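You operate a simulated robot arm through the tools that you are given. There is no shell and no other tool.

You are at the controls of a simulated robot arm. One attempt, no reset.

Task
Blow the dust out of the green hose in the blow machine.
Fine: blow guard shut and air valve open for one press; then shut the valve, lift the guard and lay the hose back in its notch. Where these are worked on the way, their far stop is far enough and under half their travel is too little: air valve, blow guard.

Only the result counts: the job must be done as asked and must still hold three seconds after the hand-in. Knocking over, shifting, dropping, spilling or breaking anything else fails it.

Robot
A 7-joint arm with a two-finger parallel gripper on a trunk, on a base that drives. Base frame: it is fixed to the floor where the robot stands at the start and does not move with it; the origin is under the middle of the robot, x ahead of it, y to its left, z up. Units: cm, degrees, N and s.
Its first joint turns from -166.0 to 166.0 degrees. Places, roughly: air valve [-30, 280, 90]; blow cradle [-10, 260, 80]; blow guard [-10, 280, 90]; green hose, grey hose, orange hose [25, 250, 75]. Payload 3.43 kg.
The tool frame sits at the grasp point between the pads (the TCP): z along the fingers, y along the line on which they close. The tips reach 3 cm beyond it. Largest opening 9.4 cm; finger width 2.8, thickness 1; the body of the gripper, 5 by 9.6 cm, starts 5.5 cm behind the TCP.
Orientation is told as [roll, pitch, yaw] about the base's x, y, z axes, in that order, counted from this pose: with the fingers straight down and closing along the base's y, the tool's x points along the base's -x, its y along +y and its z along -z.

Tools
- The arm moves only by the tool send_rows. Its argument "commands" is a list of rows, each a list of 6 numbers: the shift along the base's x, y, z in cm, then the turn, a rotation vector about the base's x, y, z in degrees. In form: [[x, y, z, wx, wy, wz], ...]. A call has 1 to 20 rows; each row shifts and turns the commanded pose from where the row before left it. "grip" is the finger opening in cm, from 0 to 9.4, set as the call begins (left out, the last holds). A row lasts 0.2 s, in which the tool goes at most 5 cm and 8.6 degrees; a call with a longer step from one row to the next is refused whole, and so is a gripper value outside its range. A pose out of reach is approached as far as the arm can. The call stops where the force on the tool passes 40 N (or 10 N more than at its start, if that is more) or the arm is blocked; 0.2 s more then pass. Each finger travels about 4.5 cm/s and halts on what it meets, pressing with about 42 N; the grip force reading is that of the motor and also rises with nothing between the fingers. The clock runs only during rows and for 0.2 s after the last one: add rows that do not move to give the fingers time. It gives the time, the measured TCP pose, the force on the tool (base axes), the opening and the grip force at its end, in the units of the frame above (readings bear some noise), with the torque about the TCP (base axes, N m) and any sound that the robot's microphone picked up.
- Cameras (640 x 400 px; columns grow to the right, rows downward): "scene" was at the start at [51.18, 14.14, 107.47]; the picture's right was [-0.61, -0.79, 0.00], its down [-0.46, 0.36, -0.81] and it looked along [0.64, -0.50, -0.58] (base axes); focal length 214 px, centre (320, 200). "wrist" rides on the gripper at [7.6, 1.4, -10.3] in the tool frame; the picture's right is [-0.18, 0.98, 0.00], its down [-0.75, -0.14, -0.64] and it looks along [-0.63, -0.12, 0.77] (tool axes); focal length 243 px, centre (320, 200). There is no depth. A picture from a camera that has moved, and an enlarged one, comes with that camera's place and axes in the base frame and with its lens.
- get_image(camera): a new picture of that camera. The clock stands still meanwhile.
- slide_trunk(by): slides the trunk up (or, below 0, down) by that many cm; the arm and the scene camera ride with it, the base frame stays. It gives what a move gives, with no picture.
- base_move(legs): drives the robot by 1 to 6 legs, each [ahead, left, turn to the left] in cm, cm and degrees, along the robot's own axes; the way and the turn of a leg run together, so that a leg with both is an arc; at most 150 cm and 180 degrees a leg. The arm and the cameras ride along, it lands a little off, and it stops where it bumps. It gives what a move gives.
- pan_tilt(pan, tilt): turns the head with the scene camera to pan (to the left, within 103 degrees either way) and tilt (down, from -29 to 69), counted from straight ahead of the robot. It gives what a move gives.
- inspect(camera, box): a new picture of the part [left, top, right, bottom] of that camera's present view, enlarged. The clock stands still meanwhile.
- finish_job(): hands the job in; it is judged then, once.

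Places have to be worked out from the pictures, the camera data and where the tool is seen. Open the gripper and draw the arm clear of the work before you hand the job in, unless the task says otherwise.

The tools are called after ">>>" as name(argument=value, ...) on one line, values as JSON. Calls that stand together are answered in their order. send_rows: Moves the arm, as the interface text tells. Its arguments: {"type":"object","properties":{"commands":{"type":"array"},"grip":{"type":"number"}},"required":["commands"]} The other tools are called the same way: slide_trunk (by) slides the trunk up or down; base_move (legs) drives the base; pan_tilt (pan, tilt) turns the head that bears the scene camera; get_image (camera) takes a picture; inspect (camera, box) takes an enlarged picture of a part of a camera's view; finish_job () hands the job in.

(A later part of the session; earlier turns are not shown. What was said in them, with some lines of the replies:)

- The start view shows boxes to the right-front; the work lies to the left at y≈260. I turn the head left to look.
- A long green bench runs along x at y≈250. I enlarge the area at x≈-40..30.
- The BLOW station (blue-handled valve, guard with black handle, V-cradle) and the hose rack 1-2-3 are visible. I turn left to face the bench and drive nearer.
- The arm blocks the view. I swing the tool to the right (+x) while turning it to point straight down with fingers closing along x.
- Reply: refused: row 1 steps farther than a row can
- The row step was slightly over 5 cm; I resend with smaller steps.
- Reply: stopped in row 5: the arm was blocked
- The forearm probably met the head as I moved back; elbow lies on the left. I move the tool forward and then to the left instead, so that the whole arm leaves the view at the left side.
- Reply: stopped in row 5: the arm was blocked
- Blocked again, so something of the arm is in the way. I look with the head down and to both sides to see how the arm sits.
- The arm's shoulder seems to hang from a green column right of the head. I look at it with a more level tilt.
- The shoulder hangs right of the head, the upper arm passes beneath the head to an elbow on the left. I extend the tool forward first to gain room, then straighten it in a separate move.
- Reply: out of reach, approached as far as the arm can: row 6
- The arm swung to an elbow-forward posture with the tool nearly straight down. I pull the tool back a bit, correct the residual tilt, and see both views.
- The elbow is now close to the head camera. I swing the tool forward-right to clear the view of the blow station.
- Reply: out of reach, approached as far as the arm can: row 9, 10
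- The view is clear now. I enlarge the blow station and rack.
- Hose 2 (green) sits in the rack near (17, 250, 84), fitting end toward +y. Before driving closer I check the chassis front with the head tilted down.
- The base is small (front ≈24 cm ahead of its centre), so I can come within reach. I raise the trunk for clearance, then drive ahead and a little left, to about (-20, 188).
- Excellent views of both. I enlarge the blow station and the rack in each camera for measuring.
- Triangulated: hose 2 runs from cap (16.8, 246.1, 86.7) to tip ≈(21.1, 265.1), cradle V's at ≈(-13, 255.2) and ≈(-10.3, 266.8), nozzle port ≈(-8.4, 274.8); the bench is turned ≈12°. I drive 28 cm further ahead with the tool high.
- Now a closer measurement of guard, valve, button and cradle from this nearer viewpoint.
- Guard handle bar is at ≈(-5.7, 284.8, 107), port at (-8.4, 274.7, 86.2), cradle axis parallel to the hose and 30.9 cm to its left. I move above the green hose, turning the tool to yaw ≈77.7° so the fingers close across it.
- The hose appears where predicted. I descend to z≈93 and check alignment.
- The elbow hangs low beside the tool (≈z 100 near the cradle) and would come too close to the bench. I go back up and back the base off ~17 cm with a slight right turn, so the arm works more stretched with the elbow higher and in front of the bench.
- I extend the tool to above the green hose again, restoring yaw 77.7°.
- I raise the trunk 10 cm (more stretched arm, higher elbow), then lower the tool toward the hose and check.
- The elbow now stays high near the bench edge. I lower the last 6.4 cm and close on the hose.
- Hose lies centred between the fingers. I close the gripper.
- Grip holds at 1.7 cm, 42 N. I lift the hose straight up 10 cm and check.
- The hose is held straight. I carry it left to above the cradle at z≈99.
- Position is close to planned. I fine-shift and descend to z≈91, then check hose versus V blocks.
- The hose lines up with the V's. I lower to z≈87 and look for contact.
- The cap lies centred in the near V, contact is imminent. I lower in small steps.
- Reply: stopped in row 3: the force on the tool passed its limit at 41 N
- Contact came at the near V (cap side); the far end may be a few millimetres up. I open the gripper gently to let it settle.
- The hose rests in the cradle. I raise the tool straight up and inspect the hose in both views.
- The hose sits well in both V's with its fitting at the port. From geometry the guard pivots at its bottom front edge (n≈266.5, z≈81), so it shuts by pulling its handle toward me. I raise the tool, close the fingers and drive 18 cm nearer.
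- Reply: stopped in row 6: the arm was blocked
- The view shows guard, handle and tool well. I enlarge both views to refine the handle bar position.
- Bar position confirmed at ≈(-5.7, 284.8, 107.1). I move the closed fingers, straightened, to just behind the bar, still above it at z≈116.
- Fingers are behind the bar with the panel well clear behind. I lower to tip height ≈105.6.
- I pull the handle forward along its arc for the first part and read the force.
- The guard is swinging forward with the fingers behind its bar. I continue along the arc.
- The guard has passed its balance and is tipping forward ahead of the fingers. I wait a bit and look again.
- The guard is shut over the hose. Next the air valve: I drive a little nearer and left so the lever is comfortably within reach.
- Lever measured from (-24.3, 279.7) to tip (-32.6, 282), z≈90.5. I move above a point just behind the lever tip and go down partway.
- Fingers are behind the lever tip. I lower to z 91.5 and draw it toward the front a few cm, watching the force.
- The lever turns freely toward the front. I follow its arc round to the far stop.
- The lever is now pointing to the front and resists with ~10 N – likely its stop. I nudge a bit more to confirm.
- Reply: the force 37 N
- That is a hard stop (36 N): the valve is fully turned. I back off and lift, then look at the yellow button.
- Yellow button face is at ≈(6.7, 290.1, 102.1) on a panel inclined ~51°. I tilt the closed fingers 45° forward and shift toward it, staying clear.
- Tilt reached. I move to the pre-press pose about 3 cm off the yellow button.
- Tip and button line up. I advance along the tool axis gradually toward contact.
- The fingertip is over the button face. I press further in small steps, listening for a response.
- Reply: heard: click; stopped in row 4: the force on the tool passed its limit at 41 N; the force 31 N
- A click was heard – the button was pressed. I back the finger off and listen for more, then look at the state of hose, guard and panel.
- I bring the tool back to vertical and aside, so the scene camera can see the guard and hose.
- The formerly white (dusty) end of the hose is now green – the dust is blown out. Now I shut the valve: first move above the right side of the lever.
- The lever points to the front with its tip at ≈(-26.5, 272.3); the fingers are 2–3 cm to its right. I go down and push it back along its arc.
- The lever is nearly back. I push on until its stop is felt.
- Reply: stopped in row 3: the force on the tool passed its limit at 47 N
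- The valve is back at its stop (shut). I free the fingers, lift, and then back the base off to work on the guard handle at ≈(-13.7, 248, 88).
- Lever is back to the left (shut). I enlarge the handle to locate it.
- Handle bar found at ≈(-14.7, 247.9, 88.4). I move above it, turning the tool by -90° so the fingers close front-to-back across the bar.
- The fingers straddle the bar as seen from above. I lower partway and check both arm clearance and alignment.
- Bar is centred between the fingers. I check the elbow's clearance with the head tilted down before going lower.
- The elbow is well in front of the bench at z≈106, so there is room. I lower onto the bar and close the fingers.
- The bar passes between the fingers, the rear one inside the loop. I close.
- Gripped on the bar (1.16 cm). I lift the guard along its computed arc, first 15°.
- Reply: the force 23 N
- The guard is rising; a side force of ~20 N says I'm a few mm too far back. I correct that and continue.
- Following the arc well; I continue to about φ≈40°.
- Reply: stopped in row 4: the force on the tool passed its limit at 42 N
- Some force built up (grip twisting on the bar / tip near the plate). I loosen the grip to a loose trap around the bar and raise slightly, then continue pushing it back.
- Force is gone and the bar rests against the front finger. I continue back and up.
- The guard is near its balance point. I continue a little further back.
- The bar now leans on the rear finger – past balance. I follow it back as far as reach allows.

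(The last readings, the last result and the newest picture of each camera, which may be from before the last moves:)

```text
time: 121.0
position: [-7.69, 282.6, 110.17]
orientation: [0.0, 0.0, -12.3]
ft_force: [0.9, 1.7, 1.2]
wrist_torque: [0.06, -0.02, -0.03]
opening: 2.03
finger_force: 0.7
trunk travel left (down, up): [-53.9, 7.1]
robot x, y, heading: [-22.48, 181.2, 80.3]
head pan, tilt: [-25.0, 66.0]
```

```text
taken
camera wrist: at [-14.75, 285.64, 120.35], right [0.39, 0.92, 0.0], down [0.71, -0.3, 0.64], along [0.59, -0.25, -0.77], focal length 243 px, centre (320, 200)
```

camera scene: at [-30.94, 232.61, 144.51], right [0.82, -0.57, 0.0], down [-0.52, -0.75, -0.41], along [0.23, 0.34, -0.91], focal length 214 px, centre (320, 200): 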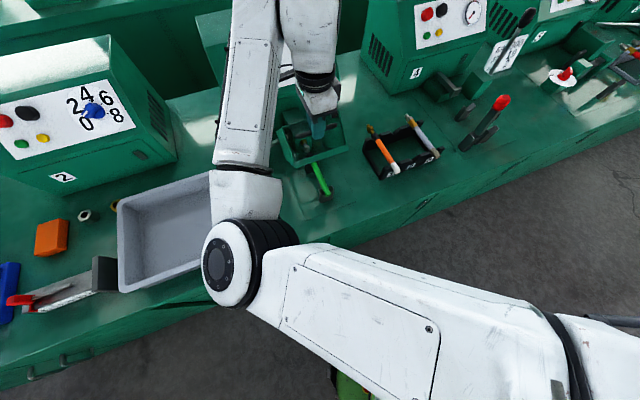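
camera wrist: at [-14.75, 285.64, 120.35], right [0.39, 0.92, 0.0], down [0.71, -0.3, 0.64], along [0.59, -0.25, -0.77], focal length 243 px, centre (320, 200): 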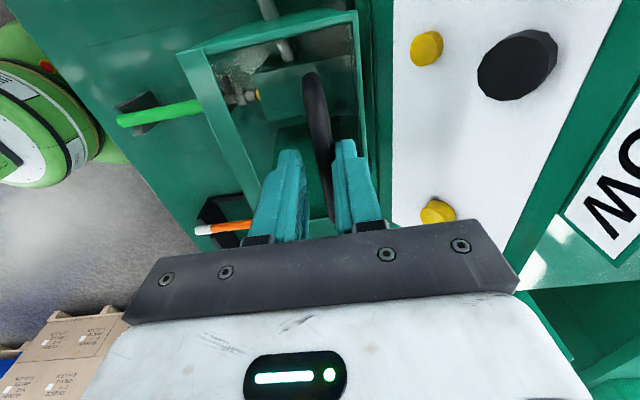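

Almost at its open stop. I open the fingers (letting the guard rest on its stop) and rise clear.

>>> send_rows(commands=[[0.1, 0.5, 0, 0, 0, 0], [0, 0, 0, 0, 0, 0], [0, 0, 0, 0, 0, 0], [0, 0, 2, 0, 0, 0], [0, 0, 3, 0, 0, 0], [0, 0, 3, 0, 0, 0], [0, 0, 3, 0, 0, 0], [0, 0, 0, 0, 0, 0]], grip=5.5)

>>> get_image(camera="wrist")

>>> get_image(camera="scene")

```text
time: 122.8
position: [-7.42, 283.22, 121.33]
orientation: [-0.1, 0.0, -12.3]
ft_force: [1.0, -0.3, -0.2]
wrist_torque: [0.0, 0.01, 0.03]
opening: 5.5
finger_force: 0.1
trunk travel left (down, up): [-53.9, 7.1]
robot x, y, heading: [-22.3, 180.94, 80.3]
head pan, tilt: [-25.0, 66.0]
```

```text
taken
camera wrist: at [-14.55, 286.18, 131.37], right [0.39, 0.92, 0.0], down [0.71, -0.3, 0.64], along [0.59, -0.25, -0.77], focal length 243 px, centre (320, 200)
```

wrist: 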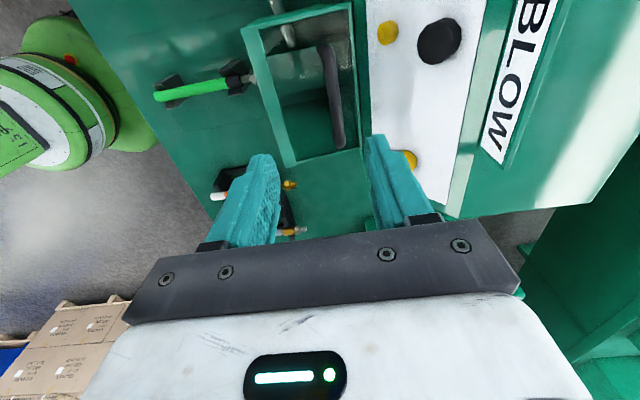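

```text
taken
camera scene: at [-30.92, 232.75, 144.48], right [0.82, -0.57, 0.0], down [-0.52, -0.75, -0.41], along [0.23, 0.33, -0.91], focal length 214 px, centre (320, 200)
```

scene: 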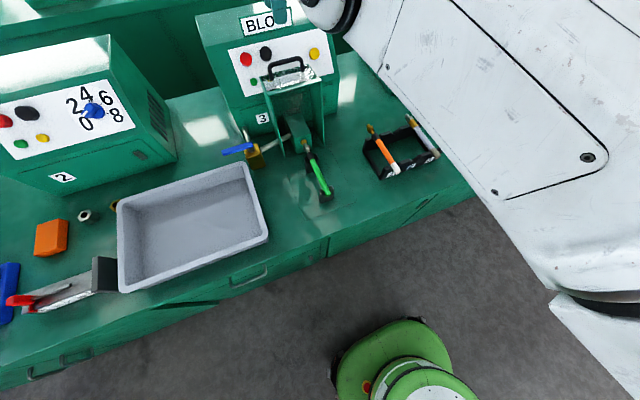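

The guard stands open again, and the lever is shut. I turn the tool back by +90° while retreating above the cradle, staying high over the guard.

>>> send_rows(commands=[[-0.35, -1.95, 0, 0, 0, 8.2], [-0.35, -1.95, 0, 0, 0, 8.2], [-0.35, -1.95, 0, 0, 0, 8.2], [-0.35, -1.95, 0, 0, 0, 8.2], [-0.35, -1.95, 0, 0, 0, 8.2], [-0.35, -1.95, 0, 0, 0, 8.2], [0, 0, 0, 0, 0, 0]])

>>> get_image(camera="scene")

```text
time: 124.4
position: [-9.38, 271.52, 121.15]
orientation: [-0.1, 0.0, 36.9]
ft_force: [-0.5, -0.7, 0.1]
wrist_torque: [0.01, -0.02, 0.03]
opening: 5.53
finger_force: 0.1
trunk travel left (down, up): [-53.9, 7.1]
robot x, y, heading: [-22.64, 180.73, 80.5]
head pan, tilt: [-25.0, 66.0]
```

```text
taken
camera scene: at [-30.93, 232.75, 144.48], right [0.82, -0.57, 0.0], down [-0.52, -0.75, -0.41], along [0.23, 0.33, -0.91], focal length 214 px, centre (320, 200)
```

scene: 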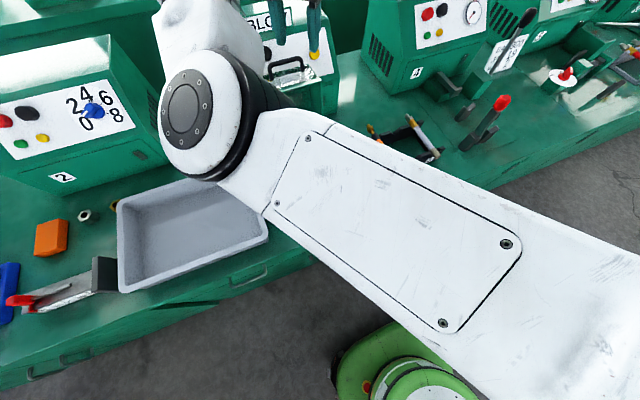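

Elbow stays left and high. I continue back and down with the remaining rotation to above the hose.

>>> send_rows(commands=[[-0.38, -1.95, -1, 0, 0, 8.16], [-0.38, -1.95, -3, 0, 0, 8.16], [-0.38, -1.95, -3, 0, 0, 8.16], [-0.38, -1.95, -3, 0, 0, 8.16], [-0.38, -1.95, -3, 0, 0, 8.16], [0, 0, 0, 0, 0, 0]], grip=5)

>>> get_image(camera="scene")

>>> get_image(camera="wrist")

```text
time: 125.8
position: [-11.38, 261.62, 108.19]
orientation: [-0.1, 0.1, 77.8]
ft_force: [-1.2, -1.2, -0.2]
wrist_torque: [-0.02, 0.02, -0.01]
opening: 5.0
finger_force: 0.1
trunk travel left (down, up): [-53.9, 7.1]
robot x, y, heading: [-22.55, 180.88, 80.2]
head pan, tilt: [-25.0, 66.0]
```

```text
taken
camera scene: at [-30.92, 232.75, 144.48], right [0.82, -0.57, 0.0], down [-0.52, -0.75, -0.41], along [0.23, 0.33, -0.91], focal length 214 px, centre (320, 200)
```

scene: 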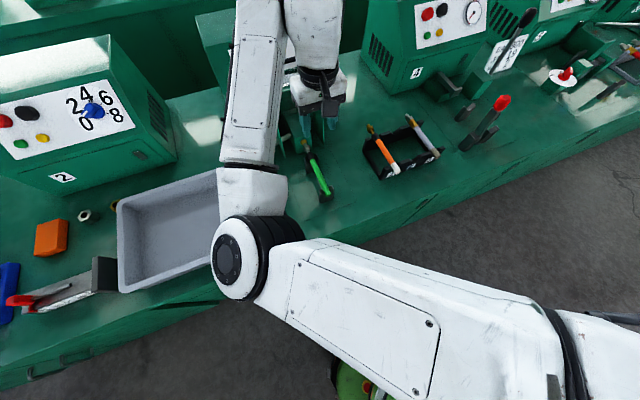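

```text
taken
camera wrist: at [-14.33, 254.43, 118.22], right [-0.92, 0.39, 0.0], down [0.3, 0.71, 0.64], along [0.25, 0.59, -0.77], focal length 243 px, centre (320, 200)
```

wrist: 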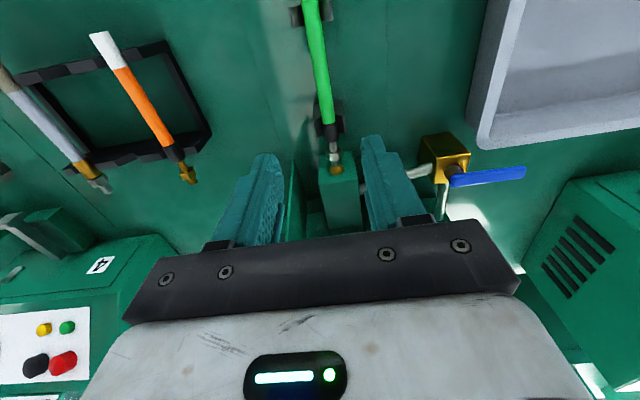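

Hose is fully green, all in place. I back the base ~6 cm to the distance used before for a higher elbow, then re-align.

>>> base_move(legs=[[-6.5, -3, 0]])

```text
time: 126.8
position: [-9.36, 254.79, 108.18]
orientation: [-0.1, 0.1, 77.5]
ft_force: [-1.1, -0.3, 0.4]
wrist_torque: [-0.05, -0.02, 0.02]
opening: 5.02
finger_force: 0.2
trunk travel left (down, up): [-53.9, 7.1]
robot x, y, heading: [-20.72, 173.85, 80.2]
head pan, tilt: [-25.0, 66.0]
```

I extend back over the hose and lower to z≈94.

>>> send_rows(commands=[[-0.7, 2.3, 0, 0, 0, 0.1], [-0.7, 2.3, 0, 0, 0, 0.1], [-0.65, 2.25, 0, 0, 0, 0], [0, 0, -3.5, 0, 0, 0], [0, 0, -3.5, 0, 0, 0], [0, 0, -3.5, 0, 0, 0], [0, 0, -3.5, 0, 0, 0], [0, 0, 0, 0, 0, 0]])

>>> get_image(camera="wrist")

>>> get_image(camera="scene")

```text
time: 128.6
position: [-11.32, 261.72, 94.14]
orientation: [-0.2, 0.0, 77.9]
ft_force: [-0.6, 0.0, 0.3]
wrist_torque: [0.02, -0.01, -0.02]
opening: 5.02
finger_force: 0.2
trunk travel left (down, up): [-53.9, 7.1]
robot x, y, heading: [-20.54, 174.24, 80.1]
head pan, tilt: [-25.0, 66.0]
```

```text
taken
camera wrist: at [-14.33, 254.58, 104.26], right [-0.92, 0.39, 0.0], down [0.3, 0.71, 0.64], along [0.25, 0.59, -0.77], focal length 243 px, centre (320, 200)
```

wrist: 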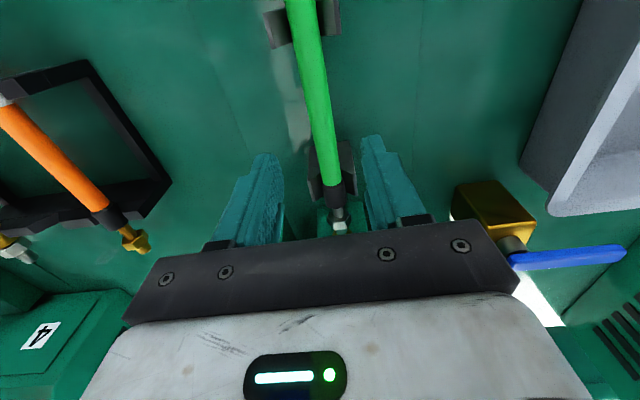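

```text
taken
camera scene: at [-29.03, 225.86, 144.48], right [0.82, -0.57, 0.0], down [-0.52, -0.75, -0.41], along [0.23, 0.33, -0.91], focal length 214 px, centre (320, 200)
```

scene: 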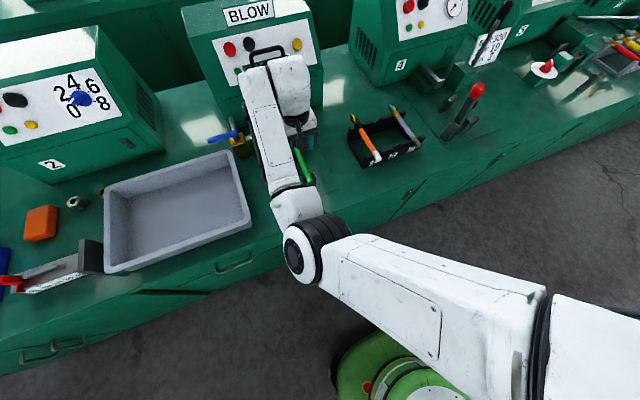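

Aligned over the hose with the elbow at the bench edge. I lower and grip.

>>> send_rows(commands=[[0, 0, -2.5, 0, 0, 0], [0, 0, -2.5, 0, 0, 0], [0, 0, -2.2, 0, 0, 0], [0, 0, 0, 0, 0, 0]])

>>> get_image(camera="wrist")

>>> send_rows(commands=[[0, 0, 0, 0, 0, 0], [0, 0, 0, 0, 0, 0], [0, 0, 0, 0, 0, 0], [0, 0, 0, 0, 0, 0], [0, 0, 0, 0, 0, 0]], grip=1.2)

>>> get_image(camera="wrist")

```text
time: 129.6
position: [-11.28, 261.44, 86.93]
orientation: [0.0, 0.0, 77.8]
ft_force: [-0.6, 0.2, -0.2]
wrist_torque: [-0.02, -0.01, -0.02]
opening: 4.96
finger_force: 0.1
trunk travel left (down, up): [-53.9, 7.1]
robot x, y, heading: [-20.77, 173.93, 80.2]
head pan, tilt: [-25.0, 66.0]
```

```text
taken
camera wrist: at [-14.33, 254.28, 96.93], right [-0.92, 0.39, 0.0], down [0.3, 0.71, 0.64], along [0.25, 0.59, -0.77], focal length 243 px, centre (320, 200)
```

wrist: 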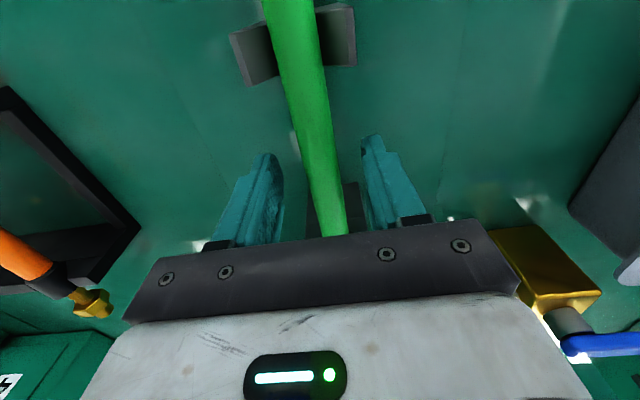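

```text
time: 130.8
position: [-11.52, 261.65, 86.95]
orientation: [0.0, 0.0, 77.9]
ft_force: [-13.9, 0.3, 17.0]
wrist_torque: [-0.26, 0.02, -0.32]
opening: 1.94
finger_force: 41.7
trunk travel left (down, up): [-53.9, 7.1]
robot x, y, heading: [-20.79, 174.19, 80.2]
head pan, tilt: [-25.0, 66.0]
```

```text
taken
camera wrist: at [-14.52, 254.31, 97.1], right [-0.92, 0.39, 0.0], down [0.3, 0.71, 0.64], along [0.25, 0.59, -0.77], focal length 243 px, centre (320, 200)
```

wrist: 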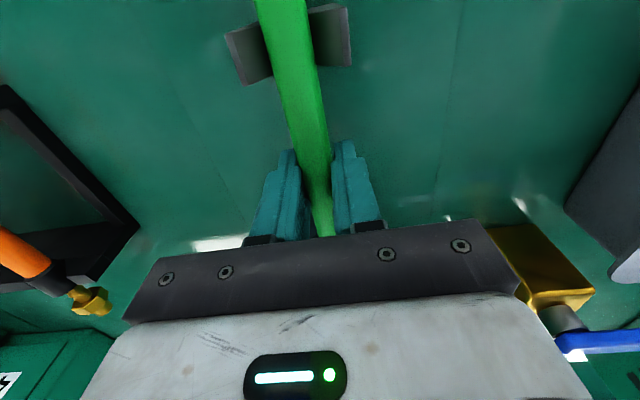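

Gripped. I lift the hose straight up out of the cradle.

>>> send_rows(commands=[[0, 0, 1, 0, 0, 0], [0, 0, 2, 0, 0, 0], [0, 0, 3, 0, 0, 0], [0, 0, 4, 0, 0, 0], [0, 0, 2.2, 0, 0, 0], [0, 0, 0, 0, 0, 0]])

>>> get_image(camera="wrist")

```text
time: 132.2
position: [-11.4, 261.46, 99.3]
orientation: [-0.2, 0.1, 77.8]
ft_force: [-0.4, 0.4, -1.2]
wrist_torque: [0.0, -0.02, 0.01]
opening: 1.84
finger_force: 41.4
trunk travel left (down, up): [-53.9, 7.1]
robot x, y, heading: [-20.69, 174.14, 80.3]
head pan, tilt: [-25.0, 66.0]
```

```text
taken
camera wrist: at [-14.46, 254.2, 109.44], right [-0.92, 0.39, 0.0], down [0.3, 0.71, 0.64], along [0.25, 0.59, -0.77], focal length 243 px, centre (320, 200)
```

wrist: 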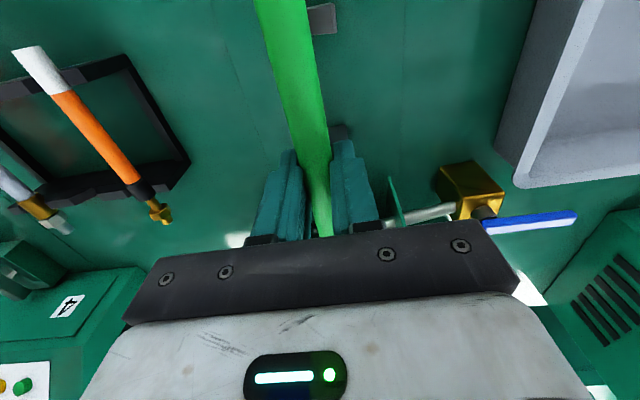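

Hose is straight in the grip. I carry it back above notch 2 of the rack.

>>> send_rows(commands=[[3.74, -0.9, 0, 0, 0, 0], [3.74, -0.9, 0, 0, 0, 0], [3.74, -0.9, 0, 0, 0, 0], [3.74, -0.9, 0, 0, 0, 0], [3.74, -0.9, 0, 0, 0, 0], [3.74, -0.9, 0, 0, 0, 0], [3.74, -0.9, 0, 0, 0, 0], [3.74, -0.9, 0, 0, 0, 0], [0, 0, 0, 0, 0, 0], [0, 0, 0, 0, 0, 0]])

>>> get_image(camera="wrist")

>>> get_image(camera="scene")

```text
time: 134.4
position: [18.2, 254.31, 99.01]
orientation: [-0.1, 0.1, 77.8]
ft_force: [-1.1, 0.6, -0.6]
wrist_torque: [-0.08, 0.03, 0.14]
opening: 1.74
finger_force: 41.8
trunk travel left (down, up): [-53.9, 7.1]
robot x, y, heading: [-20.27, 174.01, 80.2]
head pan, tilt: [-25.0, 66.0]
```

```text
taken
camera wrist: at [15.26, 247.12, 109.18], right [-0.92, 0.39, 0.0], down [0.3, 0.71, 0.64], along [0.25, 0.59, -0.77], focal length 243 px, centre (320, 200)
```

wrist: 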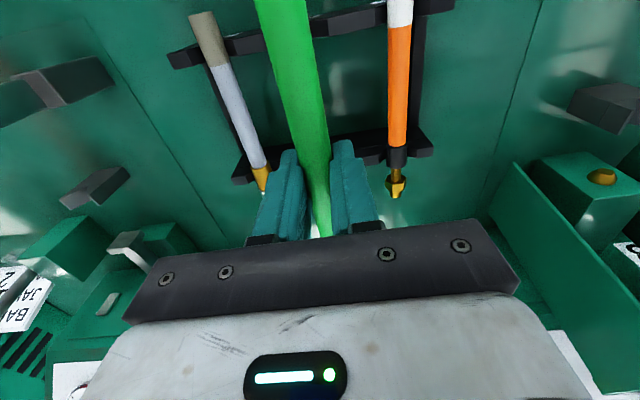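

```text
taken
camera scene: at [-29.01, 225.86, 144.48], right [0.82, -0.57, 0.0], down [-0.52, -0.75, -0.41], along [0.23, 0.33, -0.91], focal length 214 px, centre (320, 200)
```

scene: 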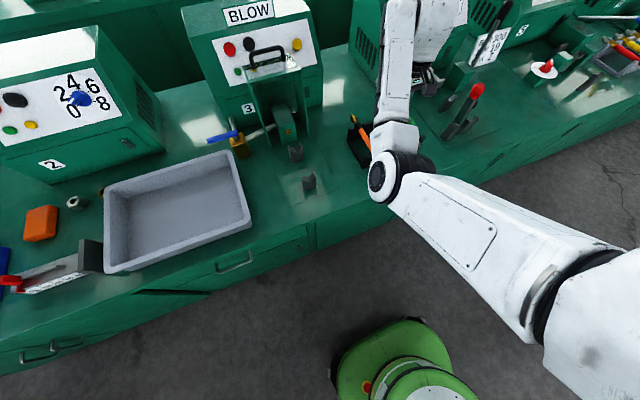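

Same view as at pick-up. I fine-shift and lower to z≈90, then compare hose and notch.

>>> send_rows(commands=[[0.3, -0.1, -3, 0, 0, 0], [0, 0, -3, 0, 0, 0], [0, 0, -3, 0, 0, 0], [0, 0, 0, 0, 0, 0], [0, 0, 0, 0, 0, 0]])

>>> inspect(camera="wrist", box=[220, 0, 420, 240])

```text
time: 135.6
position: [18.86, 254.3, 90.01]
orientation: [-0.1, 0.0, 77.8]
ft_force: [1.0, 0.7, -1.7]
wrist_torque: [-0.06, 0.0, 0.01]
opening: 1.7
finger_force: 42.6
trunk travel left (down, up): [-53.9, 7.1]
robot x, y, heading: [-20.75, 173.94, 80.0]
head pan, tilt: [-25.0, 66.0]
```

```text
1.67 times, centred on (320, 120) of wrist
camera zoom: at [15.83, 247.11, 100.16], right [-0.92, 0.39, 0.0], down [0.3, 0.71, 0.64], along [0.25, 0.59, -0.77], focal length 404 px, centre (320, 333)
```

zoom: 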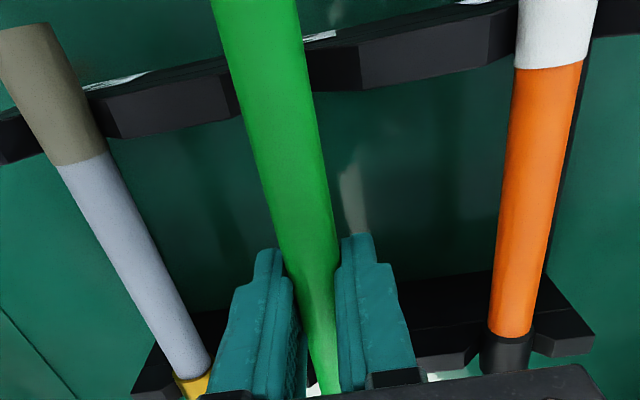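

Reading and picture both show I am ~0.3 cm too far right. I correct and lower to z≈87.3.

>>> send_rows(commands=[[-0.28, 0, -1, 0, 0, 0], [0, 0, -1, 0, 0, 0], [0, 0, -0.6, 0, 0, 0], [0, 0, 0, 0, 0, 0], [0, 0, 0, 0, 0, 0]])

>>> inspect(camera="wrist", box=[220, 0, 420, 240])

```text
time: 136.8
position: [18.57, 254.33, 87.55]
orientation: [-0.1, 0.1, 77.8]
ft_force: [-0.2, -0.3, -1.6]
wrist_torque: [-0.05, 0.01, -0.01]
opening: 1.72
finger_force: 42.0
trunk travel left (down, up): [-53.9, 7.1]
robot x, y, heading: [-20.9, 174.01, 80.6]
head pan, tilt: [-25.0, 66.0]
```

```text
1.67 times, centred on (320, 120) of wrist
camera zoom: at [15.7, 247.14, 97.66], right [-0.92, 0.39, 0.0], down [0.3, 0.71, 0.64], along [0.25, 0.59, -0.77], focal length 404 px, centre (320, 333)
```

zoom: 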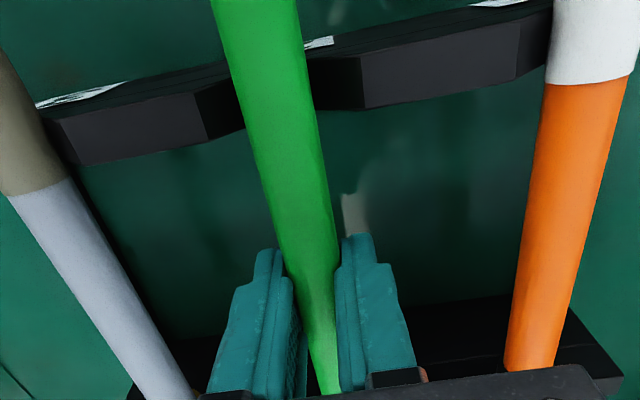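

The hose is centred exactly in notch 2. I lower gently to contact.

>>> send_rows(commands=[[0, 0, -0.25, 0, 0, 0], [0, 0, -0.2, 0, 0, 0], [0, 0, 0, 0, 0, 0]])

```text
time: 137.6
position: [18.63, 254.45, 87.22]
orientation: [-0.2, -0.2, 77.9]
ft_force: [-0.6, -2.2, 14.9]
wrist_torque: [1.04, -0.22, 0.05]
opening: 1.73
finger_force: 42.2
trunk travel left (down, up): [-53.9, 7.1]
robot x, y, heading: [-20.41, 174.22, 80.4]
head pan, tilt: [-25.0, 66.0]
```

Contact at the rear plate; the front is only millimetres up. I open the gripper and let it settle, then look.

>>> send_rows(commands=[[0, 0, 0, 0, 0, 0], [0, 0, 0, 0, 0, 0], [0, 0, 0, 0, 0, 0], [0, 0, 0, 0, 0, 0], [0, 0, 0, 0, 0, 0]], grip=5)

>>> inspect(camera="wrist", box=[220, 0, 420, 240])

```text
time: 138.8
position: [18.5, 254.3, 86.94]
orientation: [-0.1, 0.2, 77.8]
ft_force: [0.3, -0.5, -0.2]
wrist_torque: [-0.02, -0.01, 0.0]
opening: 5.0
finger_force: 0.1
trunk travel left (down, up): [-53.9, 7.1]
robot x, y, heading: [-20.72, 174.13, 80.2]
head pan, tilt: [-25.0, 66.0]
```

```text
1.67 times, centred on (320, 120) of wrist
camera zoom: at [15.6, 247.14, 97.16], right [-0.92, 0.39, 0.0], down [0.3, 0.71, 0.64], along [0.25, 0.59, -0.77], focal length 404 px, centre (320, 333)
```

zoom: 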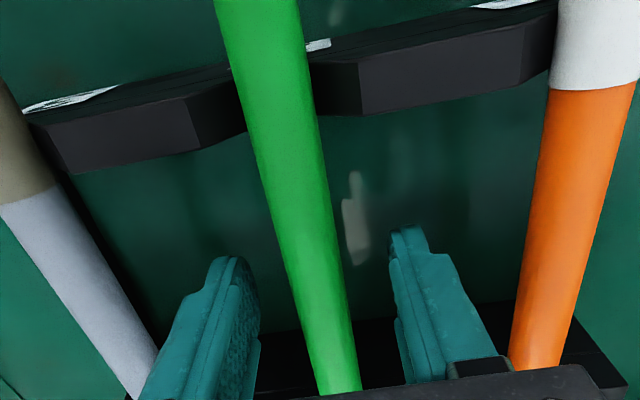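

The hose lies in the notch. I rise straight up to clear it.

>>> send_rows(commands=[[0, 0, 2, 0, 0, 0], [0, 0, 4, 0, 0, 0], [0, 0, 4, 0, 0, 0], [0, 0, 4, 0, 0, 0], [0, 0, 4, 0, 0, 0], [0, 0, 4, 0, 0, 0], [0, 0, 4, 0, 0, 0], [0, 0, 0, 0, 0, 0]])

>>> base_move(legs=[[-20, 0, 0]])

>>> pan_tilt(pan=-15, tilt=40)

>>> get_image(camera="scene")

>>> get_image(camera="wrist")

```text
time: 140.6
position: [18.7, 254.39, 113.35]
orientation: [0.0, 0.1, 77.8]
ft_force: [-0.3, 0.4, -0.1]
wrist_torque: [0.01, 0.03, 0.03]
opening: 4.99
finger_force: 0.0
trunk travel left (down, up): [-53.9, 7.1]
robot x, y, heading: [-20.5, 173.89, 80.3]
head pan, tilt: [-25.0, 66.0]
```

```text
time: 142.2
position: [14.91, 235.14, 113.19]
orientation: [-0.2, 0.1, 78.2]
ft_force: [0.4, 0.2, 0.2]
wrist_torque: [-0.01, 0.01, 0.02]
opening: 4.98
finger_force: 0.2
trunk travel left (down, up): [-53.9, 7.1]
robot x, y, heading: [-23.5, 154.54, 80.5]
head pan, tilt: [-25.0, 66.0]
```

```text
time: 143.1
position: [14.97, 235.12, 113.2]
orientation: [-0.1, 0.1, 78.2]
ft_force: [-0.8, -0.3, -0.5]
wrist_torque: [-0.01, 0.01, -0.01]
opening: 4.98
finger_force: 0.0
trunk travel left (down, up): [-53.9, 7.1]
robot x, y, heading: [-24.2, 154.35, 80.6]
head pan, tilt: [-15.0, 40.0]
```

```text
taken
camera scene: at [-32.52, 208.95, 147.81], right [0.91, -0.41, 0.0], down [-0.27, -0.59, -0.77], along [0.32, 0.7, -0.64], focal length 214 px, centre (320, 200)
```

scene: 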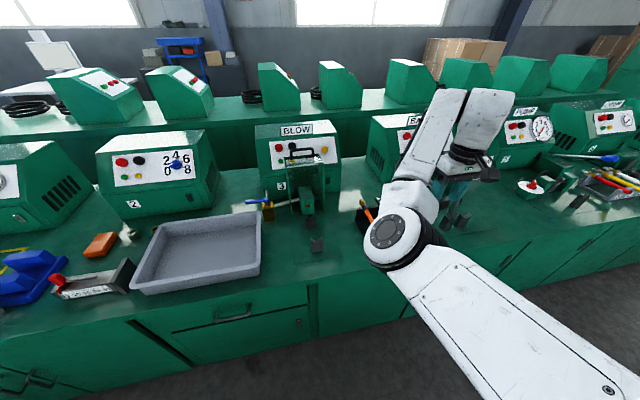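

```text
taken
camera wrist: at [11.93, 227.79, 123.41], right [-0.92, 0.38, 0.0], down [0.29, 0.71, 0.64], along [0.25, 0.59, -0.77], focal length 243 px, centre (320, 200)
```

wrist: 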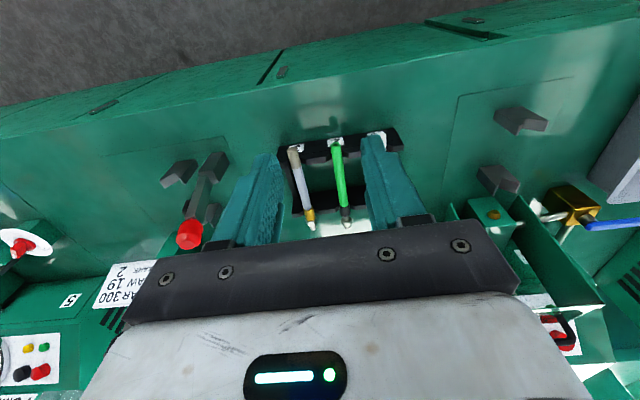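

I enlarge the rack and the blow station for a final check.

>>> inspect(camera="wrist", box=[260, 110, 420, 240])

>>> inspect(camera="scene", box=[230, 115, 390, 265])

```text
3.08 times, centred on (340, 175) of wrist
camera zoom: at [11.93, 227.79, 123.41], right [-0.92, 0.38, 0.0], down [0.29, 0.71, 0.64], along [0.25, 0.59, -0.77], focal length 746 px, centre (258, 277)
```

zoom: 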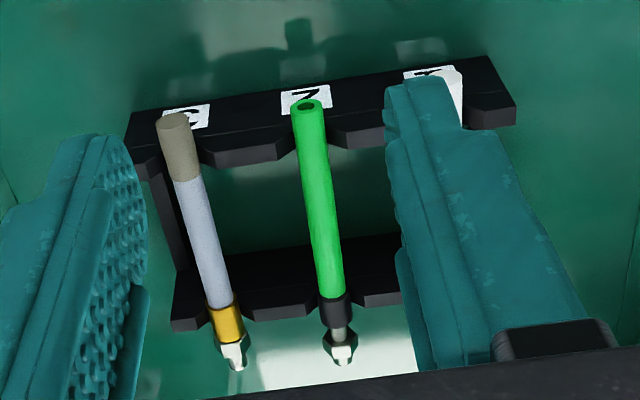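

```text
2.67 times, centred on (310, 190) of scene
camera zoom: at [-32.52, 208.95, 147.81], right [0.91, -0.41, 0.0], down [-0.27, -0.59, -0.77], along [0.32, 0.7, -0.64], focal length 572 px, centre (347, 227)
```

zoom: 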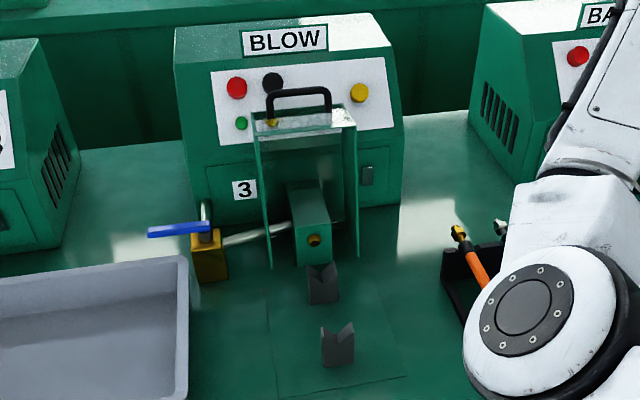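

Everything is as asked: hose back in notch 2 with a clean open bore, guard up, valve shut, gripper open and arm clear. I hand the job in.

>>> finish_job()

```text
The job is handed in.
```

I blew out the green hose and handed the job in. The judge's verdict has not come back, so this is what I saw and felt myself:

- **Blow-out:** I laid the hose in the cradle, shut the guard over it and turned the air valve to its far stop. I pressed the large yellow button once and heard a click. The hose's dusty white end was clean green afterwards, and its bore looks open in the last picture.
- **Valve:** I pushed the lever back until it hit its closed stop.
- **Guard:** I lifted it, and it rests upright in its open position.
- **Hose:** It is back in notch 2 of the rack, lying the same way as before.
- **Arm:** I opened the gripper, raised it and backed the robot away from the bench.

Nothing else looked moved or knocked over in the final pictures.

No label named the blow button; I chose the yellow one because it seemed specific to this machine, and the cleaned hose bears that out.
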